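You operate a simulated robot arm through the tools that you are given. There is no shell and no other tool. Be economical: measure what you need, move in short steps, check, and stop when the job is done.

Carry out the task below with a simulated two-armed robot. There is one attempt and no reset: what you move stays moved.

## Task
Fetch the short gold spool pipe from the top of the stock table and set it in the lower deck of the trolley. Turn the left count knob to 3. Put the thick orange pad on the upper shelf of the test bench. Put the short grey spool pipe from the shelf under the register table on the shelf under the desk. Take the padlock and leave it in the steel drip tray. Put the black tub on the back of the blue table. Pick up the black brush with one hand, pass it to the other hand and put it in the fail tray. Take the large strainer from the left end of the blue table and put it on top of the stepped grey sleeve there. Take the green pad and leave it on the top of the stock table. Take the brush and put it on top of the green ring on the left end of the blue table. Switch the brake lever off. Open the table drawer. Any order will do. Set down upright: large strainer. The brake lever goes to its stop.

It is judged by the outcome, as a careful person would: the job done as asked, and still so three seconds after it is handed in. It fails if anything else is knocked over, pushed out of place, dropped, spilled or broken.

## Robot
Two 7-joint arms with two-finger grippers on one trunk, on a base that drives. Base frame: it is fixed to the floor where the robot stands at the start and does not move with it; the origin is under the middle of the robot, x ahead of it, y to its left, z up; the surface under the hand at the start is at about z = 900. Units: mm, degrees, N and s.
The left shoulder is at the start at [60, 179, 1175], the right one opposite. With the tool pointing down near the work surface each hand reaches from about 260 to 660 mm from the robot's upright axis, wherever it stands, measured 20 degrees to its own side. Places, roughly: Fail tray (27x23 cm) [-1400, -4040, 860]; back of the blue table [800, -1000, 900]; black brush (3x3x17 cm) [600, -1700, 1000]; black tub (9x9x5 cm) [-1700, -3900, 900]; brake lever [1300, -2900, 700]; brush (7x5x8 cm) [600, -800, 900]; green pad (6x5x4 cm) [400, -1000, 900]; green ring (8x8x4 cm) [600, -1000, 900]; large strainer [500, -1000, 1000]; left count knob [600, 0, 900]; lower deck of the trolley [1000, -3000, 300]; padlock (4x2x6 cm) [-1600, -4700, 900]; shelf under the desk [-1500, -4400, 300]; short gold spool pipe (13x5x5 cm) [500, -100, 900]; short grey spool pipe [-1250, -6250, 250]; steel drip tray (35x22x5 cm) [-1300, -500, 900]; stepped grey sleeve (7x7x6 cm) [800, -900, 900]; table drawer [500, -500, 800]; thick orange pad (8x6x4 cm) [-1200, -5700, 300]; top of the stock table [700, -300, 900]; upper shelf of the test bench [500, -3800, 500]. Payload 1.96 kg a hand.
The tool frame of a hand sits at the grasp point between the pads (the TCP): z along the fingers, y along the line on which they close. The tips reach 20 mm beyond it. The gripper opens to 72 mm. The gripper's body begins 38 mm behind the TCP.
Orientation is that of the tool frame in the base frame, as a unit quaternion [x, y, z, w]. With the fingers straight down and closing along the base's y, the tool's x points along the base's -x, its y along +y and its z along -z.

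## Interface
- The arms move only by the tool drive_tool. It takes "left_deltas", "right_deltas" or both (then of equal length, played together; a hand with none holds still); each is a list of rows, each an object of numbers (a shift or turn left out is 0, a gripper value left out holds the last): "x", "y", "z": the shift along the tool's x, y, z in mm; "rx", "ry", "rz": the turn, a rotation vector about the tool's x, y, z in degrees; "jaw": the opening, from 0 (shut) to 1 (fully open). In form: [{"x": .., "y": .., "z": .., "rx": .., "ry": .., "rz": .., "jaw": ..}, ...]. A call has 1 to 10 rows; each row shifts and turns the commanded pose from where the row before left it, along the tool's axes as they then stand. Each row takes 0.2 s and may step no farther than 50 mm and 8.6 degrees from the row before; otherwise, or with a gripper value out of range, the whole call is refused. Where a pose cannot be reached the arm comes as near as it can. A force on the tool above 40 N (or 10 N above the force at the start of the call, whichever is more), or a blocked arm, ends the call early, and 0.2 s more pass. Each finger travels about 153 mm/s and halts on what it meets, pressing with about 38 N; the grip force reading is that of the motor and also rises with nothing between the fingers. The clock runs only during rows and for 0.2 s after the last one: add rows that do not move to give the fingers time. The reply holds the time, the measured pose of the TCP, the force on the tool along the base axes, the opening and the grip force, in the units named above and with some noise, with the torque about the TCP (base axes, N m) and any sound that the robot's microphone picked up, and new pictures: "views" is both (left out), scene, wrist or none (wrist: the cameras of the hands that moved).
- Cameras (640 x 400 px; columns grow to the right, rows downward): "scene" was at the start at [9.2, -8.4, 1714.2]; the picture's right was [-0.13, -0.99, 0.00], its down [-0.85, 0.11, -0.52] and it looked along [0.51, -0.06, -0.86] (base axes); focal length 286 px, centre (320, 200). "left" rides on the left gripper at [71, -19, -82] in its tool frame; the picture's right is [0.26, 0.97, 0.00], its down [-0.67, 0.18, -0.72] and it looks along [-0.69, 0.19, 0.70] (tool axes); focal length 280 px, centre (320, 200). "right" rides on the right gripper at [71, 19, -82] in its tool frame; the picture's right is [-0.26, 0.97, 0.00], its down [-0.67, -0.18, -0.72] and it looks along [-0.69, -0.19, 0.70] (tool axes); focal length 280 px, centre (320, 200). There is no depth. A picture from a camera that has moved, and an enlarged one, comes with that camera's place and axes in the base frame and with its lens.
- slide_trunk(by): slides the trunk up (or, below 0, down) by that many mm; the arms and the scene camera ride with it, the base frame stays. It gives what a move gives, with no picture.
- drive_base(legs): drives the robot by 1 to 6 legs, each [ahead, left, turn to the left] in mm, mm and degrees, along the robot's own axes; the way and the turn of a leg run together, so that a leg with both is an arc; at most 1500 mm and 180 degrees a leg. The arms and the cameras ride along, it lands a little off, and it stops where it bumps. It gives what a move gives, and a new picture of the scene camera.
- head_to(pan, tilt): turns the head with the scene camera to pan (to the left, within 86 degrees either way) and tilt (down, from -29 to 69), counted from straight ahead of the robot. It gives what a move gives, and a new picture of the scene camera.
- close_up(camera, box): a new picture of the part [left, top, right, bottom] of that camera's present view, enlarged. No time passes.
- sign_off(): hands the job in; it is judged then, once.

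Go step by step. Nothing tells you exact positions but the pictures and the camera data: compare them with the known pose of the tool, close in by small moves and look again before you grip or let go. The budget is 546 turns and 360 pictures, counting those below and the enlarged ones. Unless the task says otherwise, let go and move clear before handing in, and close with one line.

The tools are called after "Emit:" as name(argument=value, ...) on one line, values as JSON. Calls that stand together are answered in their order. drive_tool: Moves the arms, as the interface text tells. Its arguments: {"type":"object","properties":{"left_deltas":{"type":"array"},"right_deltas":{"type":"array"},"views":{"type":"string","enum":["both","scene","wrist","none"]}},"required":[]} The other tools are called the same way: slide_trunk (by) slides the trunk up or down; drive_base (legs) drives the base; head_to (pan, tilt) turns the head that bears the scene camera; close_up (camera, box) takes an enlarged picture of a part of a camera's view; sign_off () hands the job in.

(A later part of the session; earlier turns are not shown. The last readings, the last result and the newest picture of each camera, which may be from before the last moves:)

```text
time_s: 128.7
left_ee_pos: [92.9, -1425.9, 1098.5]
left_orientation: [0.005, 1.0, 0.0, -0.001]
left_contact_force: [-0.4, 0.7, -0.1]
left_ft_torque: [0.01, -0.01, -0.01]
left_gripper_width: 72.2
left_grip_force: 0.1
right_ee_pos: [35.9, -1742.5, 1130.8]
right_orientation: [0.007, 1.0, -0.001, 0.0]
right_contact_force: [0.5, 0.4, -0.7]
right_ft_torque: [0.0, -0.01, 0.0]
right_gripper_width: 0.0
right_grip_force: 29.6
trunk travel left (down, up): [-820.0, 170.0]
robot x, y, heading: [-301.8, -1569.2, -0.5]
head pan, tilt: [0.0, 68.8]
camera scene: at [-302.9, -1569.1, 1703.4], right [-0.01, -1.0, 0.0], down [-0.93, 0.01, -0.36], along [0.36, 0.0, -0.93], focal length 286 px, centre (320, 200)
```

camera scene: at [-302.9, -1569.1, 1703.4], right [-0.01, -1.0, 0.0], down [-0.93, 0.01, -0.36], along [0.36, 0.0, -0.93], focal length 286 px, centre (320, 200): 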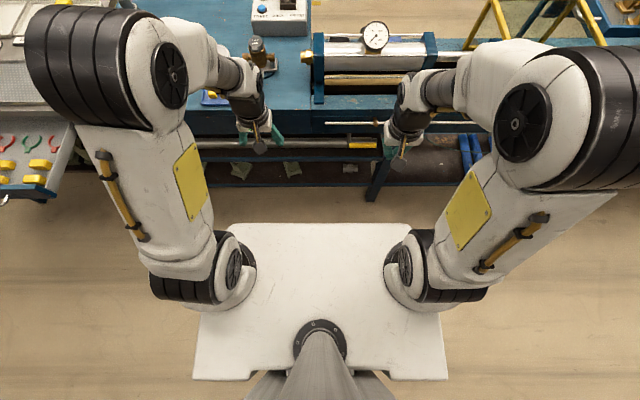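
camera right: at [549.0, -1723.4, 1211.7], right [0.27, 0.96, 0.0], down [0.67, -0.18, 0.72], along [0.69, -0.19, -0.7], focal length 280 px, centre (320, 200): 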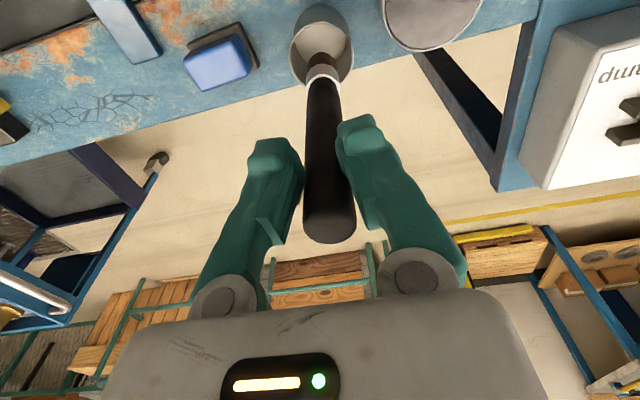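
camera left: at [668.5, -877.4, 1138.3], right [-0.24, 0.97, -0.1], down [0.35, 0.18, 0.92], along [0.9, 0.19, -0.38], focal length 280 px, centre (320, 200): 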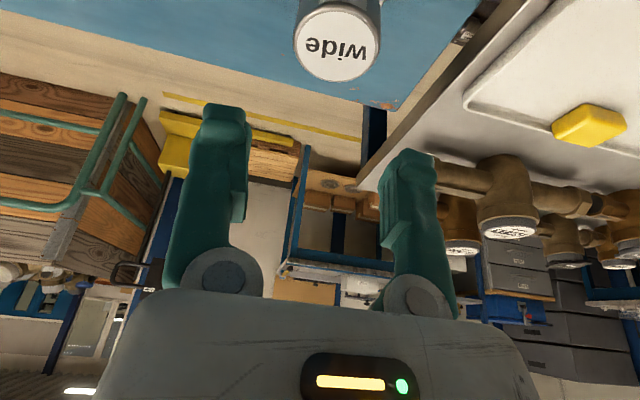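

Emit:
drive_base(legs=[[-250, 0, 0]])

Emit:
head_to(pan=-10, tilt=60)

```text
time_s: 130.5
left_ee_pos: [-157.6, -1425.0, 1098.8]
left_orientation: [0.004, 1.0, 0.0, 0.0]
left_contact_force: [0.4, -0.1, -0.9]
left_ft_torque: [-0.03, 0.0, 0.01]
left_gripper_width: 72.0
left_grip_force: 0.1
right_ee_pos: [-215.6, -1740.2, 1132.0]
right_orientation: [0.005, 1.0, -0.002, 0.0]
right_contact_force: [0.0, 0.2, -0.6]
right_ft_torque: [-0.01, 0.01, -0.01]
right_gripper_width: 0.1
right_grip_force: 29.5
trunk travel left (down, up): [-820.0, 170.0]
robot x, y, heading: [-552.9, -1565.5, -0.3]
head pan, tilt: [0.0, 68.8]
camera scene: at [-553.1, -1567.8, 1703.3], right [0.0, -1.0, 0.0], down [-0.93, 0.0, -0.36], along [0.36, 0.0, -0.93], focal length 286 px, centre (320, 200)
```

scene: 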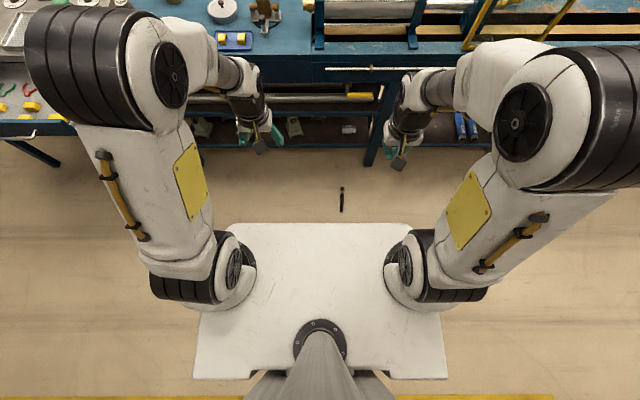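

```text
time_s: 131.2
left_ee_pos: [-158.7, -1424.8, 1099.1]
left_orientation: [0.004, 1.0, 0.001, -0.001]
left_contact_force: [-0.2, -0.1, 0.0]
left_ft_torque: [-0.02, -0.01, -0.01]
left_gripper_width: 72.2
left_grip_force: 0.0
right_ee_pos: [-215.5, -1739.7, 1132.1]
right_orientation: [0.005, 1.0, -0.002, 0.0]
right_contact_force: [-0.5, 0.7, -0.6]
right_ft_torque: [0.04, -0.02, 0.0]
right_gripper_width: 0.0
right_grip_force: 29.5
trunk travel left (down, up): [-820.0, 170.0]
robot x, y, heading: [-555.6, -1568.4, -0.2]
head pan, tilt: [-10.0, 60.0]
camera scene: at [-545.7, -1579.4, 1712.7], right [-0.18, -0.98, 0.0], down [-0.85, 0.15, -0.5], along [0.49, -0.09, -0.87], focal length 286 px, centre (320, 200)
```

scene: 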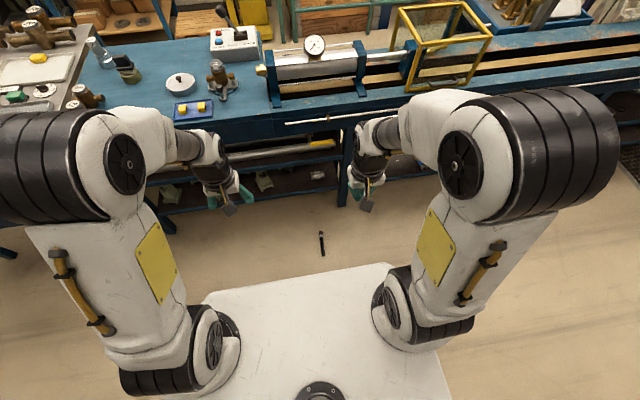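

Emit:
drive_base(legs=[[120, 0, 0]])

Emit:
slide_trunk(by=-800)

Emit:
drive_tool(right_deltas=[{"x": -30, "y": 6, "jaw": 1}, {"x": -40, "y": 6}, {"x": -40, "y": 6}, {"x": -40, "y": 6}, {"x": -30, "y": 6}, {"z": 40}, {"z": 40}, {}], views="both")

```text
time_s: 132.5
left_ee_pos: [-40.0, -1425.1, 1099.0]
left_orientation: [0.003, 1.0, 0.0, 0.0]
left_contact_force: [0.1, 0.2, -0.5]
left_ft_torque: [-0.01, -0.01, -0.01]
left_gripper_width: 72.0
left_grip_force: 0.1
right_ee_pos: [-96.1, -1740.3, 1131.4]
right_orientation: [0.005, 1.0, -0.002, 0.001]
right_contact_force: [0.2, 0.8, 0.2]
right_ft_torque: [-0.01, -0.02, 0.02]
right_gripper_width: 0.0
right_grip_force: 29.4
trunk travel left (down, up): [-820.0, 170.0]
robot x, y, heading: [-434.2, -1568.2, -0.3]
head pan, tilt: [-10.0, 60.0]
camera scene: at [-426.3, -1580.1, 1712.7], right [-0.18, -0.98, 0.0], down [-0.85, 0.15, -0.5], along [0.49, -0.09, -0.87], focal length 286 px, centre (320, 200)
```

scene: 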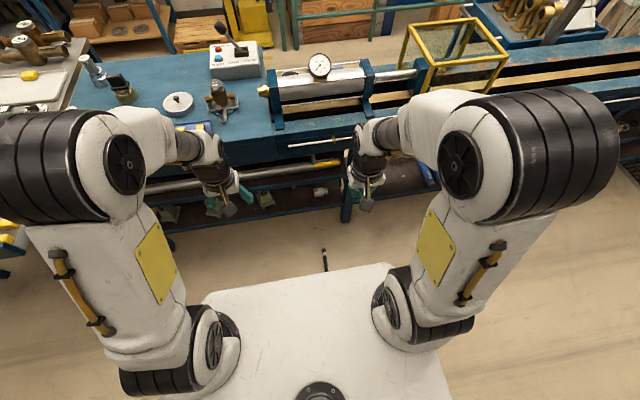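

```text
refused: -800 is not a number from -400 to 400
```

```text
time_s: 134.3
left_ee_pos: [-38.9, -1425.6, 1099.0]
left_orientation: [0.004, 1.0, 0.0, 0.0]
left_contact_force: [0.1, -1.3, -0.1]
left_ft_torque: [-0.05, 0.0, -0.03]
left_gripper_width: 72.1
left_grip_force: 0.1
right_ee_pos: [85.2, -1711.9, 1050.9]
right_orientation: [0.005, 1.0, -0.001, 0.001]
right_contact_force: [0.1, 0.3, -0.4]
right_ft_torque: [0.01, 0.0, -0.02]
right_gripper_width: 71.9
right_grip_force: 0.1
trunk travel left (down, up): [-820.0, 170.0]
robot x, y, heading: [-430.4, -1570.4, -0.2]
head pan, tilt: [-10.0, 60.0]
camera scene: at [-425.3, -1579.9, 1712.7], right [-0.18, -0.98, 0.0], down [-0.85, 0.15, -0.5], along [0.49, -0.09, -0.87], focal length 286 px, centre (320, 200)
camera right: at [13.6, -1692.4, 1131.2], right [0.27, 0.96, 0.0], down [0.67, -0.19, 0.72], along [0.69, -0.2, -0.7], focal length 280 px, centre (320, 200)
```

scene: 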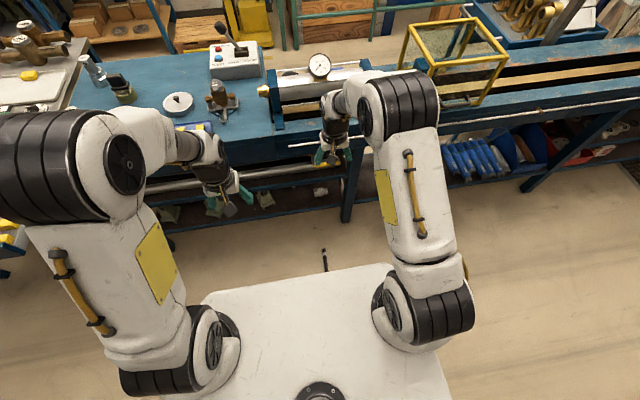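
right: 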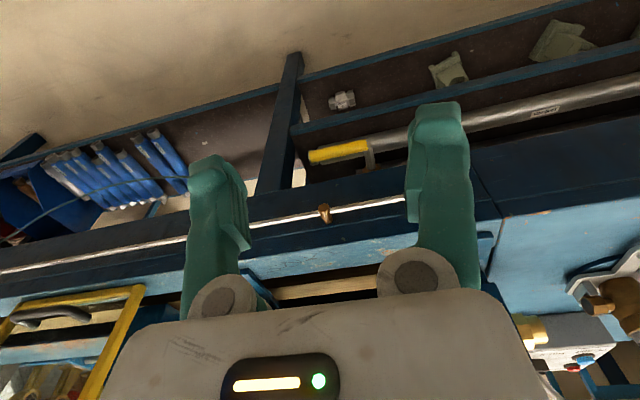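

Emit:
slide_trunk(by=-400)

Emit:
slide_trunk(by=-400)

Emit:
drive_tool(right_deltas=[{}], views="both")

```text
time_s: 138.1
left_ee_pos: [-39.5, -1426.1, 699.0]
left_orientation: [0.005, 1.0, 0.0, -0.001]
left_contact_force: [-0.4, -0.1, 0.6]
left_ft_torque: [-0.01, 0.02, -0.05]
left_gripper_width: 72.1
left_grip_force: 0.0
right_ee_pos: [84.5, -1711.1, 650.2]
right_orientation: [0.005, 1.0, -0.002, 0.001]
right_contact_force: [-0.4, 0.3, -0.6]
right_ft_torque: [0.01, 0.04, 0.0]
right_gripper_width: 72.0
right_grip_force: 0.0
trunk travel left (down, up): [-420.0, 570.0]
robot x, y, heading: [-435.4, -1571.1, -0.4]
head pan, tilt: [-10.0, 60.0]
```

```text
time_s: 141.9
left_ee_pos: [-39.7, -1425.0, 299.4]
left_orientation: [0.004, 1.0, 0.0, -0.002]
left_contact_force: [0.2, 0.9, 0.1]
left_ft_torque: [0.01, 0.02, 0.02]
left_gripper_width: 71.9
left_grip_force: 0.0
right_ee_pos: [84.0, -1712.8, 250.5]
right_orientation: [0.006, 1.0, -0.002, 0.0]
right_contact_force: [-0.2, 0.3, 0.6]
right_ft_torque: [-0.04, -0.01, 0.04]
right_gripper_width: 72.3
right_grip_force: 0.0
trunk travel left (down, up): [-20.0, 970.0]
robot x, y, heading: [-432.1, -1568.9, -0.3]
head pan, tilt: [-10.0, 60.0]
```

```text
time_s: 142.3
left_ee_pos: [-38.4, -1425.4, 298.8]
left_orientation: [0.005, 1.0, 0.0, 0.0]
left_contact_force: [0.4, -1.3, -0.8]
left_ft_torque: [-0.01, 0.01, 0.04]
left_gripper_width: 72.2
left_grip_force: 0.1
right_ee_pos: [85.3, -1712.6, 250.6]
right_orientation: [0.005, 1.0, -0.002, 0.0]
right_contact_force: [-0.2, 0.2, -0.1]
right_ft_torque: [-0.02, 0.0, -0.01]
right_gripper_width: 72.1
right_grip_force: 0.0
trunk travel left (down, up): [-20.0, 970.0]
robot x, y, heading: [-433.4, -1572.6, -0.5]
head pan, tilt: [-10.0, 60.0]
camera scene: at [-424.9, -1580.0, 912.7], right [-0.18, -0.98, 0.0], down [-0.85, 0.15, -0.5], along [0.49, -0.09, -0.87], focal length 286 px, centre (320, 200)
camera right: at [13.7, -1692.5, 331.3], right [0.27, 0.96, 0.0], down [0.67, -0.19, 0.72], along [0.69, -0.2, -0.7], focal length 280 px, centre (320, 200)
```

scene: 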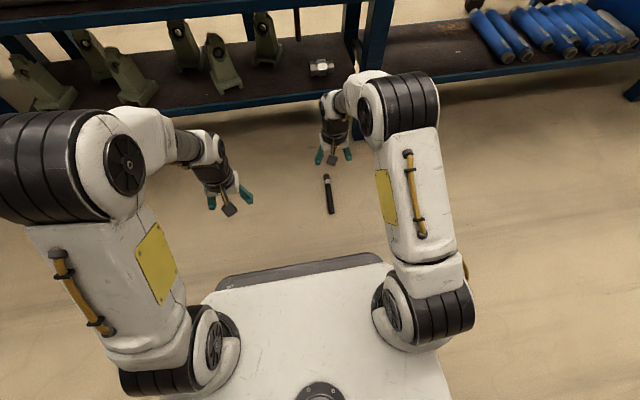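
right: 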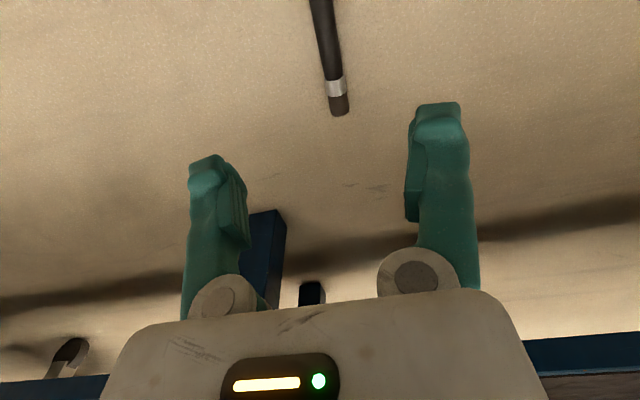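

Emit:
drive_tool(right_deltas=[{"x": 30, "y": 1, "z": 20}, {"z": 45}, {"z": 45}, {"z": 45}, {"z": 30}, {}], views="wrist")

```text
time_s: 143.7
left_ee_pos: [-38.6, -1424.6, 299.4]
left_orientation: [0.004, 1.0, 0.0, -0.001]
left_contact_force: [-0.4, 0.4, -0.1]
left_ft_torque: [0.0, -0.01, 0.0]
left_gripper_width: 72.1
left_grip_force: 0.0
right_ee_pos: [54.6, -1711.9, 64.2]
right_orientation: [0.005, 1.0, -0.001, 0.0]
right_contact_force: [0.2, 0.0, 0.0]
right_ft_torque: [-0.01, -0.04, -0.01]
right_gripper_width: 72.0
right_grip_force: 0.0
trunk travel left (down, up): [-20.0, 970.0]
robot x, y, heading: [-433.7, -1567.2, -0.1]
head pan, tilt: [-10.0, 60.0]
camera right: at [-16.2, -1691.7, 145.5], right [0.27, 0.96, 0.0], down [0.67, -0.19, 0.72], along [0.69, -0.2, -0.7], focal length 280 px, centre (320, 200)
```

right: 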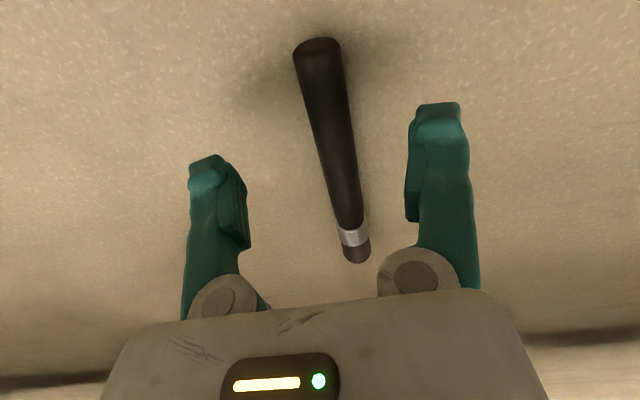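

Emit:
drive_tool(right_deltas=[{"x": -3, "y": 4, "rz": 4}, {"z": 20}, {"z": 15}, {"z": 5}, {}], views="wrist")

```text
time_s: 144.9
left_ee_pos: [-38.1, -1426.1, 299.3]
left_orientation: [0.004, 1.0, 0.0, 0.0]
left_contact_force: [-0.4, -0.5, 0.8]
left_ft_torque: [0.0, 0.02, 0.0]
left_gripper_width: 72.0
left_grip_force: 0.0
right_ee_pos: [58.8, -1707.6, 25.0]
right_orientation: [0.04, 0.999, -0.002, 0.0]
right_contact_force: [0.9, 0.2, 0.2]
right_ft_torque: [0.0, 0.03, 0.02]
right_gripper_width: 72.0
right_grip_force: 0.1
trunk travel left (down, up): [-20.0, 970.0]
robot x, y, heading: [-431.3, -1564.3, -0.4]
head pan, tilt: [-10.0, 60.0]
camera right: at [-11.3, -1682.8, 106.3], right [0.34, 0.94, 0.0], down [0.66, -0.23, 0.72], along [0.67, -0.24, -0.7], focal length 280 px, centre (320, 200)
```

right: 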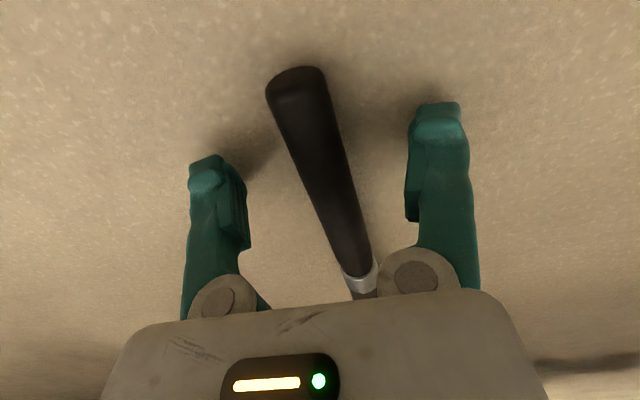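

Emit:
drive_tool(right_deltas=[{"z": 3}, {"jaw": 0}, {}, {}, {}, {"z": -30}, {"z": -45}, {"z": -45}, {}], views="wrist")

```text
time_s: 146.9
left_ee_pos: [-40.9, -1426.1, 298.2]
left_orientation: [0.004, 1.0, 0.0, -0.001]
left_contact_force: [0.1, 0.4, -0.2]
left_ft_torque: [0.0, 0.01, 0.01]
left_gripper_width: 71.9
left_grip_force: 0.0
right_ee_pos: [58.6, -1707.7, 143.7]
right_orientation: [0.04, 0.999, -0.002, 0.0]
right_contact_force: [0.0, 0.1, -1.2]
right_ft_torque: [-0.01, 0.01, 0.01]
right_gripper_width: 20.2
right_grip_force: 37.8
trunk travel left (down, up): [-20.0, 970.0]
robot x, y, heading: [-431.2, -1569.6, -0.3]
head pan, tilt: [-10.0, 60.0]
camera right: at [-11.5, -1682.5, 224.1], right [0.34, 0.94, 0.0], down [0.66, -0.23, 0.72], along [0.67, -0.24, -0.7], focal length 280 px, centre (320, 200)
```

right: 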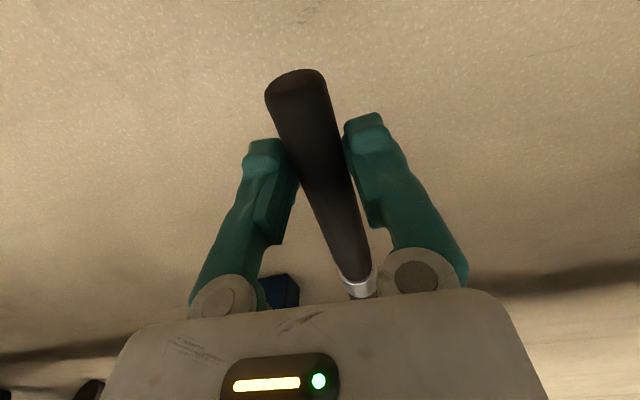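

Emit:
slide_trunk(by=400)

Emit:
drive_tool(right_deltas=[{"rz": -8.6}, {"rz": -8.6}, {"rz": -8.6}, {"rz": -8.6}, {"rz": -8.6}, {"rz": -8.6}, {"rz": -8.6}, {"rz": -8.6}, {"rz": -8.6}, {"rz": -8.6}], left_deltas=[{"rz": 8.6}, {"rz": 8.6}, {"rz": 8.6}, {"rz": 8.6}, {"rz": 8.6}, {"rz": 8.6}, {"rz": 8.6}, {"rz": 8.6}, {"rz": 8.6}, {"rz": 8.6}], views="none")

Emit:
drive_tool(right_deltas=[{"rz": -8.0}, {}], left_deltas=[{"rz": 4}, {}], views="scene")

```text
time_s: 150.8
left_ee_pos: [-39.8, -1425.9, 698.9]
left_orientation: [0.004, 1.0, 0.0, -0.001]
left_contact_force: [-0.3, 0.5, -0.1]
left_ft_torque: [0.0, -0.01, 0.01]
left_gripper_width: 71.9
left_grip_force: 0.1
right_ee_pos: [57.7, -1706.5, 543.0]
right_orientation: [0.04, 0.999, -0.002, -0.001]
right_contact_force: [0.2, -0.4, -0.9]
right_ft_torque: [-0.01, -0.01, -0.04]
right_gripper_width: 20.4
right_grip_force: 38.0
trunk travel left (down, up): [-420.0, 570.0]
robot x, y, heading: [-431.8, -1567.8, -0.3]
head pan, tilt: [-10.0, 60.0]
```

```text
time_s: 153.0
left_ee_pos: [-40.2, -1425.3, 699.4]
left_orientation: [0.686, 0.727, 0.0, -0.001]
left_contact_force: [0.3, 0.2, -1.1]
left_ft_torque: [-0.01, -0.01, -0.03]
left_gripper_width: 71.8
left_grip_force: 0.0
right_ee_pos: [58.1, -1707.1, 542.6]
right_orientation: [-0.653, 0.757, -0.003, 0.0]
right_contact_force: [0.8, -0.1, -0.4]
right_ft_torque: [-0.02, -0.01, -0.03]
right_gripper_width: 20.5
right_grip_force: 38.6
trunk travel left (down, up): [-420.0, 570.0]
robot x, y, heading: [-436.4, -1569.3, -0.2]
head pan, tilt: [-10.0, 60.0]
```

```text
time_s: 153.6
left_ee_pos: [-39.1, -1424.7, 699.0]
left_orientation: [0.71, 0.704, 0.0, 0.0]
left_contact_force: [0.8, -0.9, 0.1]
left_ft_torque: [-0.04, -0.02, -0.03]
left_gripper_width: 72.1
left_grip_force: 0.3
right_ee_pos: [57.8, -1707.3, 543.4]
right_orientation: [-0.704, 0.71, -0.002, -0.001]
right_contact_force: [-1.4, 0.6, -0.6]
right_ft_torque: [-0.02, 0.01, 0.02]
right_gripper_width: 19.9
right_grip_force: 38.2
trunk travel left (down, up): [-420.0, 570.0]
robot x, y, heading: [-428.5, -1568.1, -0.3]
head pan, tilt: [-10.0, 60.0]
camera scene: at [-424.8, -1580.0, 1312.7], right [-0.18, -0.98, 0.0], down [-0.85, 0.15, -0.5], along [0.49, -0.09, -0.87], focal length 286 px, centre (320, 200)
```

scene: 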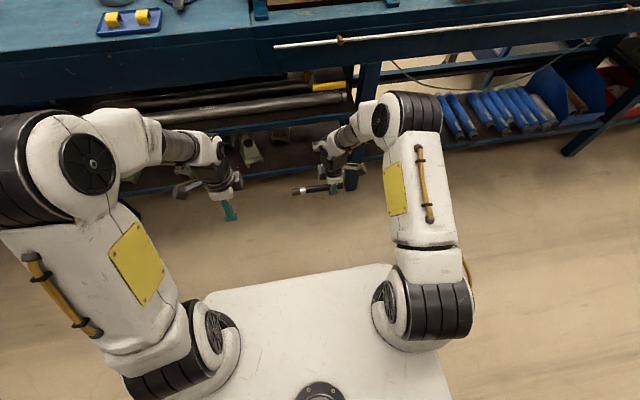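

Emit:
drive_tool(right_deltas=[{"y": 19.3, "x": -22, "z": -19}, {"y": 19.3, "x": -22, "z": -19}, {"y": 19.3, "x": -22, "z": -19}, {}, {}], left_deltas=[{"x": -36, "y": 10}, {"x": -36, "y": 10}, {"x": -36, "y": 10}, {"x": -36, "y": 9}, {}], views="both")

```text
time_s: 154.7
left_ee_pos: [-1.2, -1564.8, 698.0]
left_orientation: [0.708, 0.706, 0.0, -0.006]
left_contact_force: [-0.6, 3.1, 1.5]
left_ft_torque: [-0.29, -0.05, -0.05]
left_gripper_width: 71.9
left_grip_force: 0.0
right_ee_pos: [1.6, -1647.4, 599.3]
right_orientation: [-0.699, 0.715, -0.004, -0.004]
right_contact_force: [-0.8, 0.6, 0.4]
right_ft_torque: [0.01, 0.0, -0.01]
right_gripper_width: 20.3
right_grip_force: 37.9
trunk travel left (down, up): [-420.0, 570.0]
robot x, y, heading: [-430.1, -1570.1, -0.4]
head pan, tilt: [-10.0, 60.0]
stopped in row 5 (left hand): the force on the tool passed its limit at 48 N (the readings are from after the stop); the commanded pose is now the measured one
camera scene: at [-425.2, -1579.4, 1312.7], right [-0.18, -0.98, 0.0], down [-0.85, 0.15, -0.5], along [0.49, -0.09, -0.87], focal length 286 px, centre (320, 200)
camera right: at [-19.7, -1717.0, 680.4], right [-0.96, 0.28, 0.0], down [0.2, 0.68, 0.71], along [0.2, 0.68, -0.71], focal length 280 px, centre (320, 200)
camera left: at [-19.9, -1494.6, 781.2], right [0.97, 0.26, 0.0], down [0.19, -0.68, 0.71], along [0.18, -0.69, -0.71], focal length 280 px, centre (320, 200)
```

scene: 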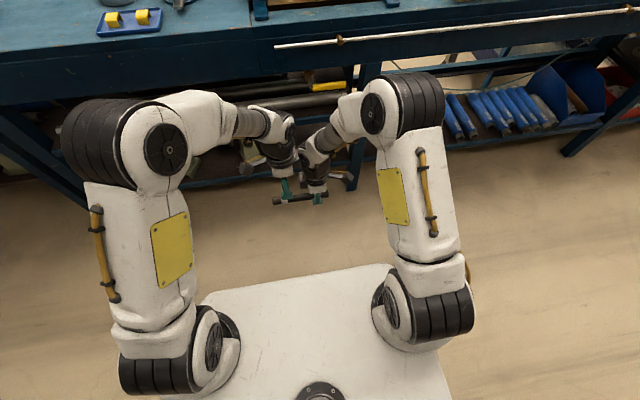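
right: 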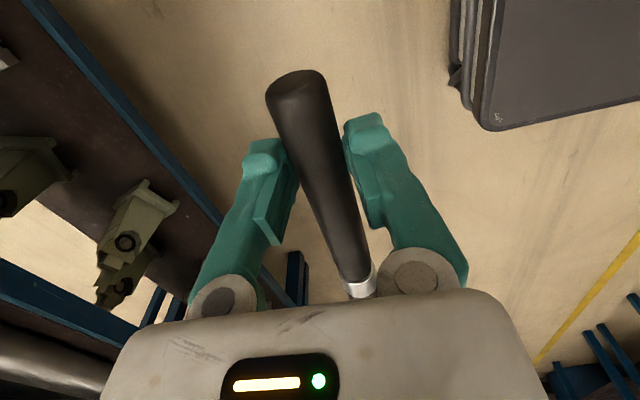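
left: 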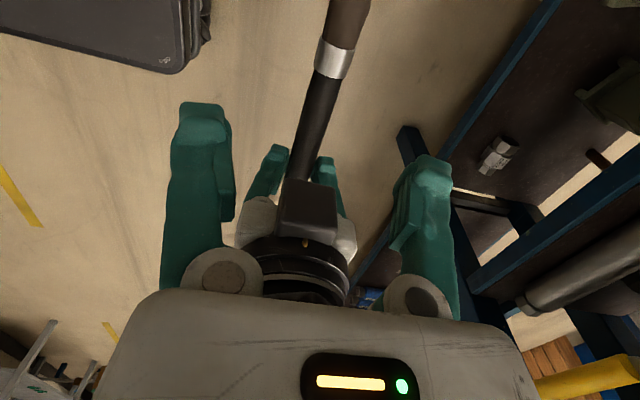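

Emit:
drive_tool(left_deltas=[{"x": 30}, {"x": 30}, {"ry": -7.5}, {"ry": -7.5}, {"ry": -7.5}, {}], views="wrist")

```text
time_s: 156.1
left_ee_pos: [-2.1, -1505.2, 699.3]
left_orientation: [0.695, 0.693, -0.139, 0.133]
left_contact_force: [0.2, 0.9, -0.2]
left_ft_torque: [-0.02, 0.01, 0.01]
left_gripper_width: 72.0
left_grip_force: 0.0
right_ee_pos: [2.1, -1646.8, 598.3]
right_orientation: [-0.699, 0.715, -0.004, -0.003]
right_contact_force: [0.2, -0.3, -0.7]
right_ft_torque: [0.01, 0.03, -0.01]
right_gripper_width: 20.2
right_grip_force: 37.9
trunk travel left (down, up): [-420.0, 570.0]
robot x, y, heading: [-430.5, -1569.5, -0.4]
head pan, tilt: [-10.0, 60.0]
camera left: at [-20.0, -1409.1, 748.6], right [0.97, 0.24, -0.1], down [0.19, -0.36, 0.92], along [0.18, -0.9, -0.39], focal length 280 px, centre (320, 200)
```

left: 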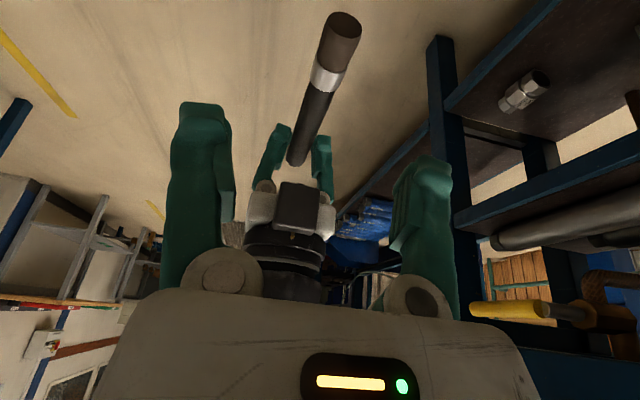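

Emit:
drive_tool(left_deltas=[{"z": 40, "x": -5, "y": 4}, {"z": 40, "x": -4}, {}], views="wrist")

```text
time_s: 156.9
left_ee_pos: [2.4, -1543.1, 626.8]
left_orientation: [0.694, 0.694, -0.138, 0.134]
left_contact_force: [-0.3, 0.6, 0.0]
left_ft_torque: [0.01, -0.01, 0.0]
left_gripper_width: 71.9
left_grip_force: 0.0
right_ee_pos: [2.4, -1646.4, 599.5]
right_orientation: [-0.699, 0.715, -0.003, -0.003]
right_contact_force: [-0.4, 0.5, -0.8]
right_ft_torque: [-0.02, 0.01, -0.01]
right_gripper_width: 20.4
right_grip_force: 37.9
trunk travel left (down, up): [-420.0, 570.0]
robot x, y, heading: [-430.1, -1568.7, -0.1]
head pan, tilt: [-10.0, 60.0]
camera left: at [-15.8, -1447.7, 677.0], right [0.97, 0.24, -0.1], down [0.19, -0.36, 0.92], along [0.18, -0.9, -0.39], focal length 280 px, centre (320, 200)
```

left: 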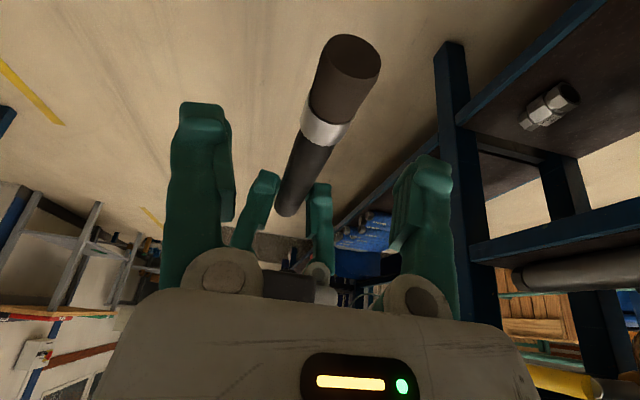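

Emit:
drive_tool(left_deltas=[{"z": 15, "x": -2}, {"z": 15, "x": -2}, {}], views="wrist")

```text
time_s: 157.7
left_ee_pos: [1.6, -1558.1, 601.2]
left_orientation: [0.695, 0.693, -0.138, 0.134]
left_contact_force: [0.8, 0.1, -0.3]
left_ft_torque: [0.01, 0.0, 0.01]
left_gripper_width: 71.6
left_grip_force: 0.0
right_ee_pos: [1.5, -1647.3, 599.2]
right_orientation: [-0.699, 0.715, -0.003, -0.003]
right_contact_force: [-0.2, -0.9, -0.6]
right_ft_torque: [0.0, 0.02, -0.04]
right_gripper_width: 20.3
right_grip_force: 38.1
trunk travel left (down, up): [-420.0, 570.0]
robot x, y, heading: [-432.0, -1569.1, -0.5]
head pan, tilt: [-10.0, 60.0]
camera left: at [-16.4, -1462.6, 651.1], right [0.97, 0.24, -0.1], down [0.19, -0.36, 0.92], along [0.18, -0.9, -0.39], focal length 280 px, centre (320, 200)
```

left: 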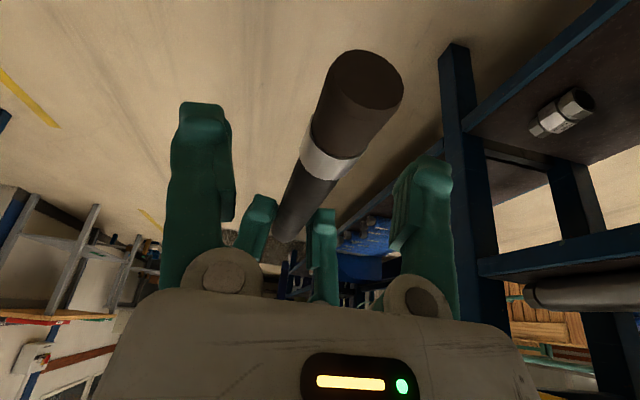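

Emit:
drive_tool(left_deltas=[{"jaw": 0, "z": 2}, {}, {}, {}], views="none")

```text
time_s: 158.7
left_ee_pos: [0.4, -1558.0, 599.0]
left_orientation: [0.694, 0.694, -0.137, 0.134]
left_contact_force: [6.1, 2.1, 7.4]
left_ft_torque: [-0.45, -0.1, 0.25]
left_gripper_width: 22.1
left_grip_force: 37.3
right_ee_pos: [1.6, -1646.5, 598.5]
right_orientation: [-0.699, 0.715, -0.003, -0.005]
right_contact_force: [-6.1, -3.1, -6.9]
right_ft_torque: [-0.12, 0.09, 0.32]
right_gripper_width: 20.1
right_grip_force: 38.0
trunk travel left (down, up): [-420.0, 570.0]
robot x, y, heading: [-431.7, -1566.7, -0.4]
head pan, tilt: [-10.0, 60.0]
```

Both hands now hold the brush. I release with the right and lift it away.

Emit:
drive_tool(right_deltas=[{"jaw": 1}, {}, {"z": -30}, {"z": -40}, {"x": 40}, {"x": 40}, {}], views="scene")

Emit:
close_up(camera="left", box=[120, 0, 520, 250])

```text
time_s: 160.3
left_ee_pos: [1.1, -1557.8, 600.6]
left_orientation: [0.695, 0.693, -0.138, 0.133]
left_contact_force: [-0.3, 0.5, 0.0]
left_ft_torque: [0.02, 0.0, -0.01]
left_gripper_width: 21.8
left_grip_force: 38.1
right_ee_pos: [-1.0, -1726.0, 670.4]
right_orientation: [-0.699, 0.715, -0.003, -0.003]
right_contact_force: [0.0, 0.6, 0.2]
right_ft_torque: [-0.02, 0.01, 0.0]
right_gripper_width: 71.9
right_grip_force: 0.1
trunk travel left (down, up): [-420.0, 570.0]
robot x, y, heading: [-429.6, -1569.4, -0.3]
head pan, tilt: [-10.0, 60.0]
camera scene: at [-424.8, -1579.9, 1312.7], right [-0.18, -0.98, 0.0], down [-0.85, 0.15, -0.5], along [0.49, -0.09, -0.87], focal length 286 px, centre (320, 200)
```

scene: 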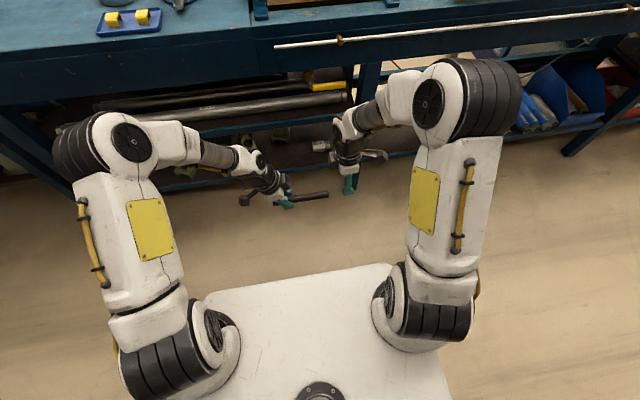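

```text
1.60 times, centred on (320, 125) of left
camera zoom: at [-16.7, -1463.0, 649.4], right [0.97, 0.24, -0.1], down [0.19, -0.36, 0.92], along [0.18, -0.9, -0.39], focal length 449 px, centre (320, 320)
```

zoom: 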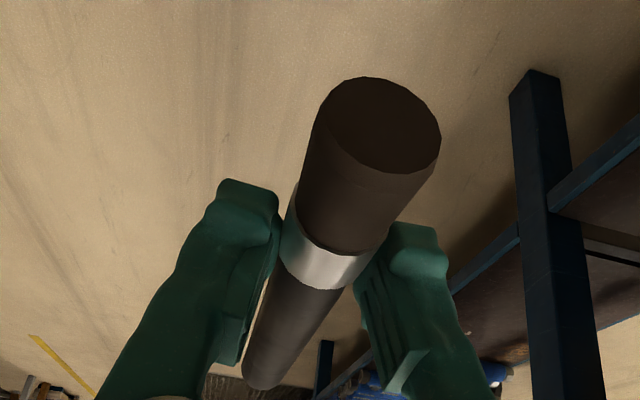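

Emit:
slide_trunk(by=400)

Emit:
head_to(pan=-80, tilt=20)

```text
time_s: 164.1
left_ee_pos: [1.1, -1559.9, 999.8]
left_orientation: [0.695, 0.693, -0.138, 0.134]
left_contact_force: [0.8, 0.1, -0.5]
left_ft_torque: [0.06, 0.0, 0.05]
left_gripper_width: 21.8
left_grip_force: 37.7
right_ee_pos: [-0.4, -1725.8, 1069.5]
right_orientation: [-0.699, 0.715, -0.003, -0.003]
right_contact_force: [0.0, -0.6, -0.5]
right_ft_torque: [0.05, -0.01, 0.0]
right_gripper_width: 72.1
right_grip_force: 0.0
trunk travel left (down, up): [-820.0, 170.0]
robot x, y, heading: [-433.6, -1571.3, -0.3]
head pan, tilt: [-10.0, 60.0]
```

```text
time_s: 165.5
left_ee_pos: [1.4, -1558.7, 1000.1]
left_orientation: [0.695, 0.693, -0.138, 0.133]
left_contact_force: [-0.2, -0.7, -0.1]
left_ft_torque: [0.02, -0.03, 0.0]
left_gripper_width: 21.8
left_grip_force: 37.3
right_ee_pos: [-0.5, -1726.3, 1069.8]
right_orientation: [-0.699, 0.715, -0.003, -0.003]
right_contact_force: [0.2, -0.4, 0.1]
right_ft_torque: [0.02, 0.01, 0.01]
right_gripper_width: 71.8
right_grip_force: 0.1
trunk travel left (down, up): [-820.0, 170.0]
robot x, y, heading: [-432.1, -1571.3, -0.5]
head pan, tilt: [-80.0, 20.0]
camera scene: at [-474.5, -1659.9, 1770.8], right [-0.99, -0.17, 0.0], down [-0.06, 0.34, -0.94], along [0.16, -0.93, -0.34], focal length 286 px, centre (320, 200)
```

scene: 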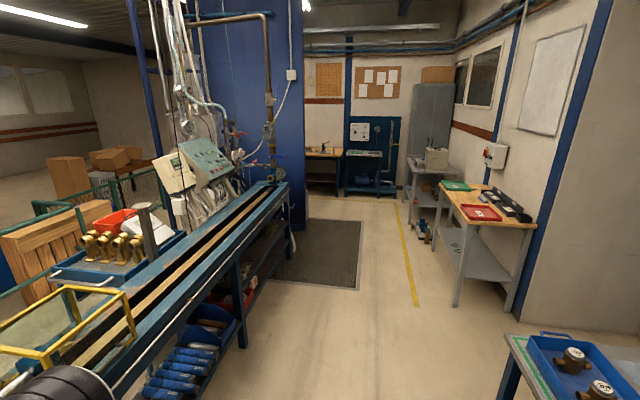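

Emit:
drive_base(legs=[[0, 0, -90], [1300, 0, 0], [1150, 0, 0], [0, 0, -90], [200, 0, 0]])

Emit:
head_to(pan=0, tilt=45)

```text
time_s: 186.3
left_ee_pos: [-1016.9, -4045.9, 999.5]
left_orientation: [0.701, -0.687, -0.135, -0.136]
left_contact_force: [0.3, 0.4, -1.0]
left_ft_torque: [-0.03, -0.02, -0.04]
left_gripper_width: 22.0
left_grip_force: 37.8
right_ee_pos: [-1020.1, -3877.9, 1069.3]
right_orientation: [0.707, 0.707, 0.003, -0.003]
right_contact_force: [-0.1, -0.6, 1.0]
right_ft_torque: [0.02, 0.0, 0.0]
right_gripper_width: 71.7
right_grip_force: 0.1
trunk travel left (down, up): [-820.0, 170.0]
robot x, y, heading: [-583.3, -4025.4, -178.9]
head pan, tilt: [-80.0, 20.0]
camera scene: at [-540.1, -3932.9, 1770.9], right [0.98, 0.19, 0.0], down [0.06, -0.34, -0.94], along [-0.18, 0.92, -0.34], focal length 286 px, centre (320, 200)
```

scene: 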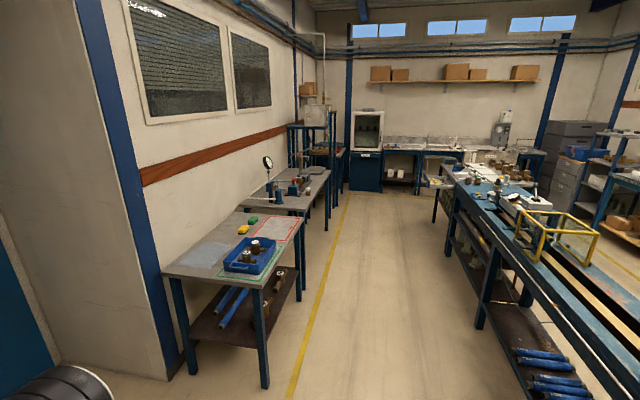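

```text
time_s: 187.8
left_ee_pos: [-1017.6, -4045.7, 999.3]
left_orientation: [0.701, -0.687, -0.135, -0.136]
left_contact_force: [0.6, 0.2, -0.9]
left_ft_torque: [-0.04, 0.02, 0.02]
left_gripper_width: 21.9
left_grip_force: 38.2
right_ee_pos: [-1019.6, -3877.9, 1069.5]
right_orientation: [0.708, 0.706, 0.003, -0.003]
right_contact_force: [-0.2, -1.0, -0.3]
right_ft_torque: [0.01, -0.01, -0.04]
right_gripper_width: 71.8
right_grip_force: 0.1
trunk travel left (down, up): [-820.0, 170.0]
robot x, y, heading: [-586.3, -4024.9, -179.2]
head pan, tilt: [0.0, 45.0]
camera scene: at [-604.4, -4025.6, 1732.2], right [-0.02, 1.0, 0.0], down [0.71, 0.01, -0.71], along [-0.71, -0.01, -0.71], focal length 286 px, centre (320, 200)
```

scene: 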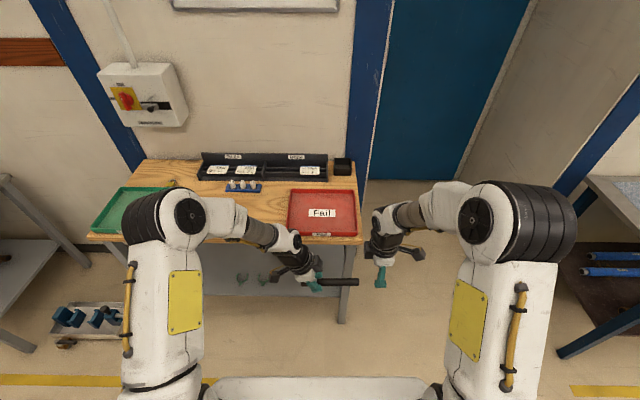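

Emit:
drive_base(legs=[[290, 0, 0]])

Emit:
close_up(camera="scene", box=[60, 130, 420, 355])

```text
time_s: 189.8
left_ee_pos: [-1306.3, -4049.9, 1000.7]
left_orientation: [0.701, -0.687, -0.134, -0.136]
left_contact_force: [-0.4, -0.5, -0.5]
left_ft_torque: [0.01, -0.03, 0.02]
left_gripper_width: 22.0
left_grip_force: 38.3
right_ee_pos: [-1309.2, -3882.9, 1069.9]
right_orientation: [0.707, 0.707, 0.002, -0.003]
right_contact_force: [0.2, -0.3, -0.1]
right_ft_torque: [0.03, -0.01, 0.0]
right_gripper_width: 72.1
right_grip_force: 0.0
trunk travel left (down, up): [-820.0, 170.0]
robot x, y, heading: [-873.8, -4030.3, -178.8]
head pan, tilt: [0.0, 45.0]
camera scene: at [-893.1, -4031.1, 1732.2], right [-0.02, 1.0, 0.0], down [0.71, 0.01, -0.71], along [-0.71, -0.01, -0.71], focal length 286 px, centre (320, 200)
```

scene: 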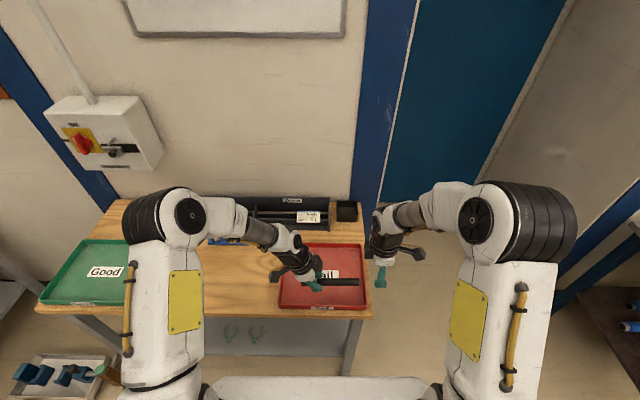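

```text
1.78 times, centred on (240, 242) of scene
camera zoom: at [-893.1, -4031.1, 1732.2], right [-0.02, 1.0, 0.0], down [0.71, 0.01, -0.71], along [-0.71, -0.01, -0.71], focal length 509 px, centre (462, 124)
```

zoom: 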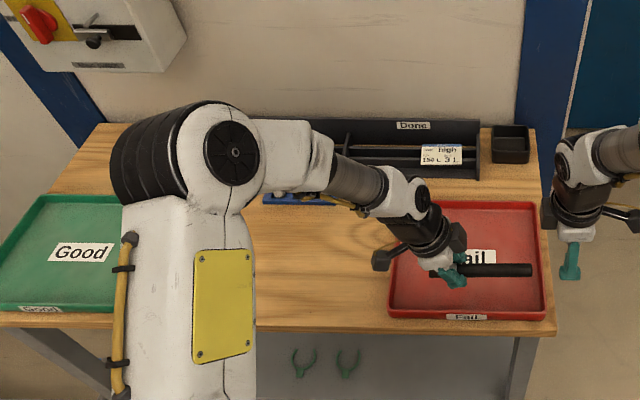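

Emit:
drive_tool(left_deltas=[{"y": 44, "x": 7, "z": -3}, {"y": 44, "x": 8, "z": -3}, {"x": 15, "z": 37}, {"x": 15, "z": 37}, {}], views="both")

```text
time_s: 191.1
left_ee_pos: [-1393.7, -4070.0, 918.2]
left_orientation: [0.701, -0.686, -0.135, -0.137]
left_contact_force: [-0.3, 0.1, -0.1]
left_ft_torque: [-0.04, 0.02, -0.04]
left_gripper_width: 21.8
left_grip_force: 37.8
right_ee_pos: [-1309.9, -3883.9, 1069.2]
right_orientation: [0.708, 0.707, 0.003, -0.003]
right_contact_force: [1.2, 0.3, 0.3]
right_ft_torque: [0.01, -0.01, 0.01]
right_gripper_width: 71.9
right_grip_force: 0.0
trunk travel left (down, up): [-820.0, 170.0]
robot x, y, heading: [-873.4, -4030.3, -179.0]
head pan, tilt: [0.0, 45.0]
camera scene: at [-893.9, -4030.9, 1732.2], right [-0.02, 1.0, 0.0], down [0.71, 0.01, -0.71], along [-0.71, -0.01, -0.71], focal length 286 px, centre (320, 200)
camera left: at [-1372.3, -4166.9, 968.6], right [-0.96, -0.26, -0.1], down [-0.2, 0.35, 0.92], along [-0.2, 0.9, -0.39], focal length 280 px, centre (320, 200)
```

scene: 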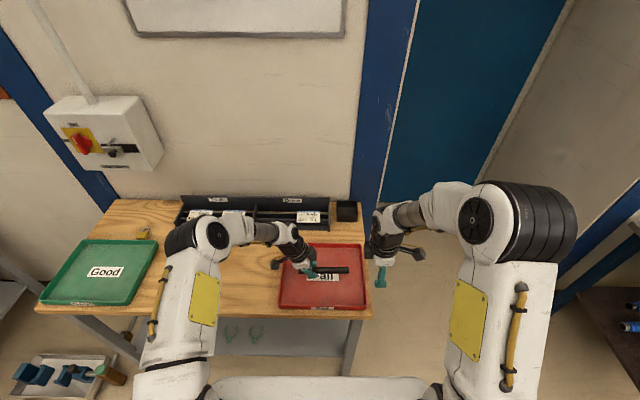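
left: 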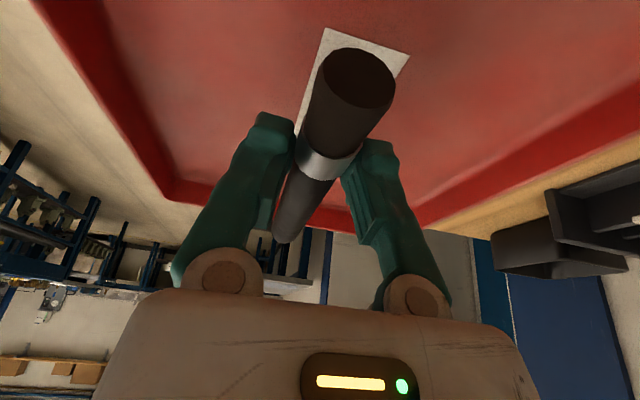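

Emit:
drive_tool(left_deltas=[{"x": 7.5, "z": 18.5}, {"x": 3, "z": 7.4}, {"x": 1.5, "z": 3.7}, {"x": 1.5, "z": 3.7}, {"x": 1.5, "z": 3.7}, {}], views="none")

```text
time_s: 192.4
left_ee_pos: [-1394.5, -4069.0, 880.5]
left_orientation: [0.701, -0.686, -0.136, -0.135]
left_contact_force: [-2.0, -1.3, 11.1]
left_ft_torque: [-0.45, 0.04, -0.07]
left_gripper_width: 21.9
left_grip_force: 38.0
right_ee_pos: [-1308.3, -3884.0, 1071.3]
right_orientation: [0.707, 0.707, 0.004, -0.003]
right_contact_force: [-0.6, -0.3, -0.2]
right_ft_torque: [0.04, 0.0, -0.01]
right_gripper_width: 71.9
right_grip_force: 0.1
trunk travel left (down, up): [-820.0, 170.0]
robot x, y, heading: [-875.1, -4029.6, -178.8]
head pan, tilt: [0.0, 45.0]
```

Contact. I open, withdraw upward, and look.

Emit:
drive_tool(left_deltas=[{"jaw": 0.6}, {}, {"x": -8, "z": -19}, {"x": -17, "z": -41}, {"x": -17, "z": -41}, {"ry": 7.5}, {"ry": 7.5}, {"ry": 7.5}, {}], views="both")

Emit:
close_up(camera="scene", box=[100, 160, 420, 360])

```text
time_s: 194.4
left_ee_pos: [-1394.9, -4068.2, 988.8]
left_orientation: [0.715, -0.7, 0.005, 0.002]
left_contact_force: [-0.8, -0.8, 1.0]
left_ft_torque: [-0.01, 0.0, 0.02]
left_gripper_width: 43.0
left_grip_force: 0.1
right_ee_pos: [-1309.0, -3884.8, 1069.3]
right_orientation: [0.707, 0.707, 0.003, -0.002]
right_contact_force: [-0.1, -0.1, -0.2]
right_ft_torque: [0.01, 0.02, 0.0]
right_gripper_width: 71.8
right_grip_force: 0.0
trunk travel left (down, up): [-820.0, 170.0]
robot x, y, heading: [-873.5, -4031.2, -179.1]
head pan, tilt: [0.0, 45.0]
camera scene: at [-894.5, -4031.6, 1732.2], right [-0.02, 1.0, 0.0], down [0.71, 0.01, -0.71], along [-0.71, -0.01, -0.71], focal length 286 px, centre (320, 200)
camera left: at [-1374.4, -4139.2, 1072.1], right [-0.96, -0.28, 0.0], down [-0.2, 0.68, 0.71], along [-0.2, 0.68, -0.71], focal length 280 px, centre (320, 200)
```

scene: 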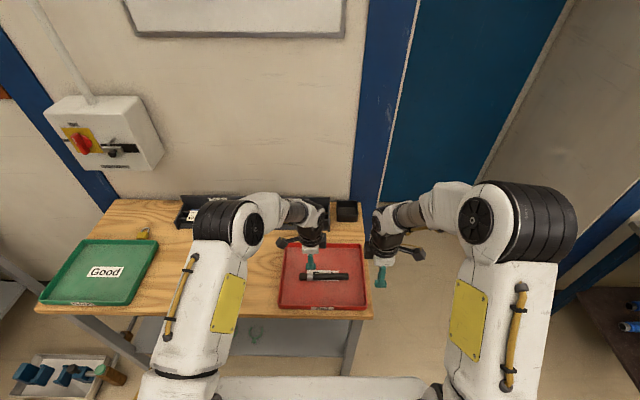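
left: 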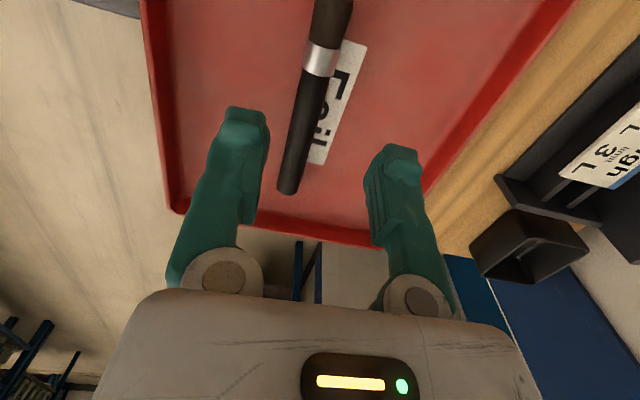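

```text
2.00 times, centred on (260, 260) of scene
camera zoom: at [-894.5, -4031.6, 1732.2], right [-0.02, 1.0, 0.0], down [0.71, 0.01, -0.71], along [-0.71, -0.01, -0.71], focal length 572 px, centre (440, 80)
```

zoom: 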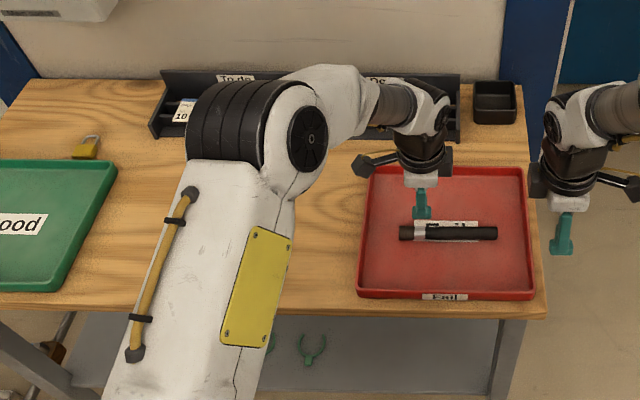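

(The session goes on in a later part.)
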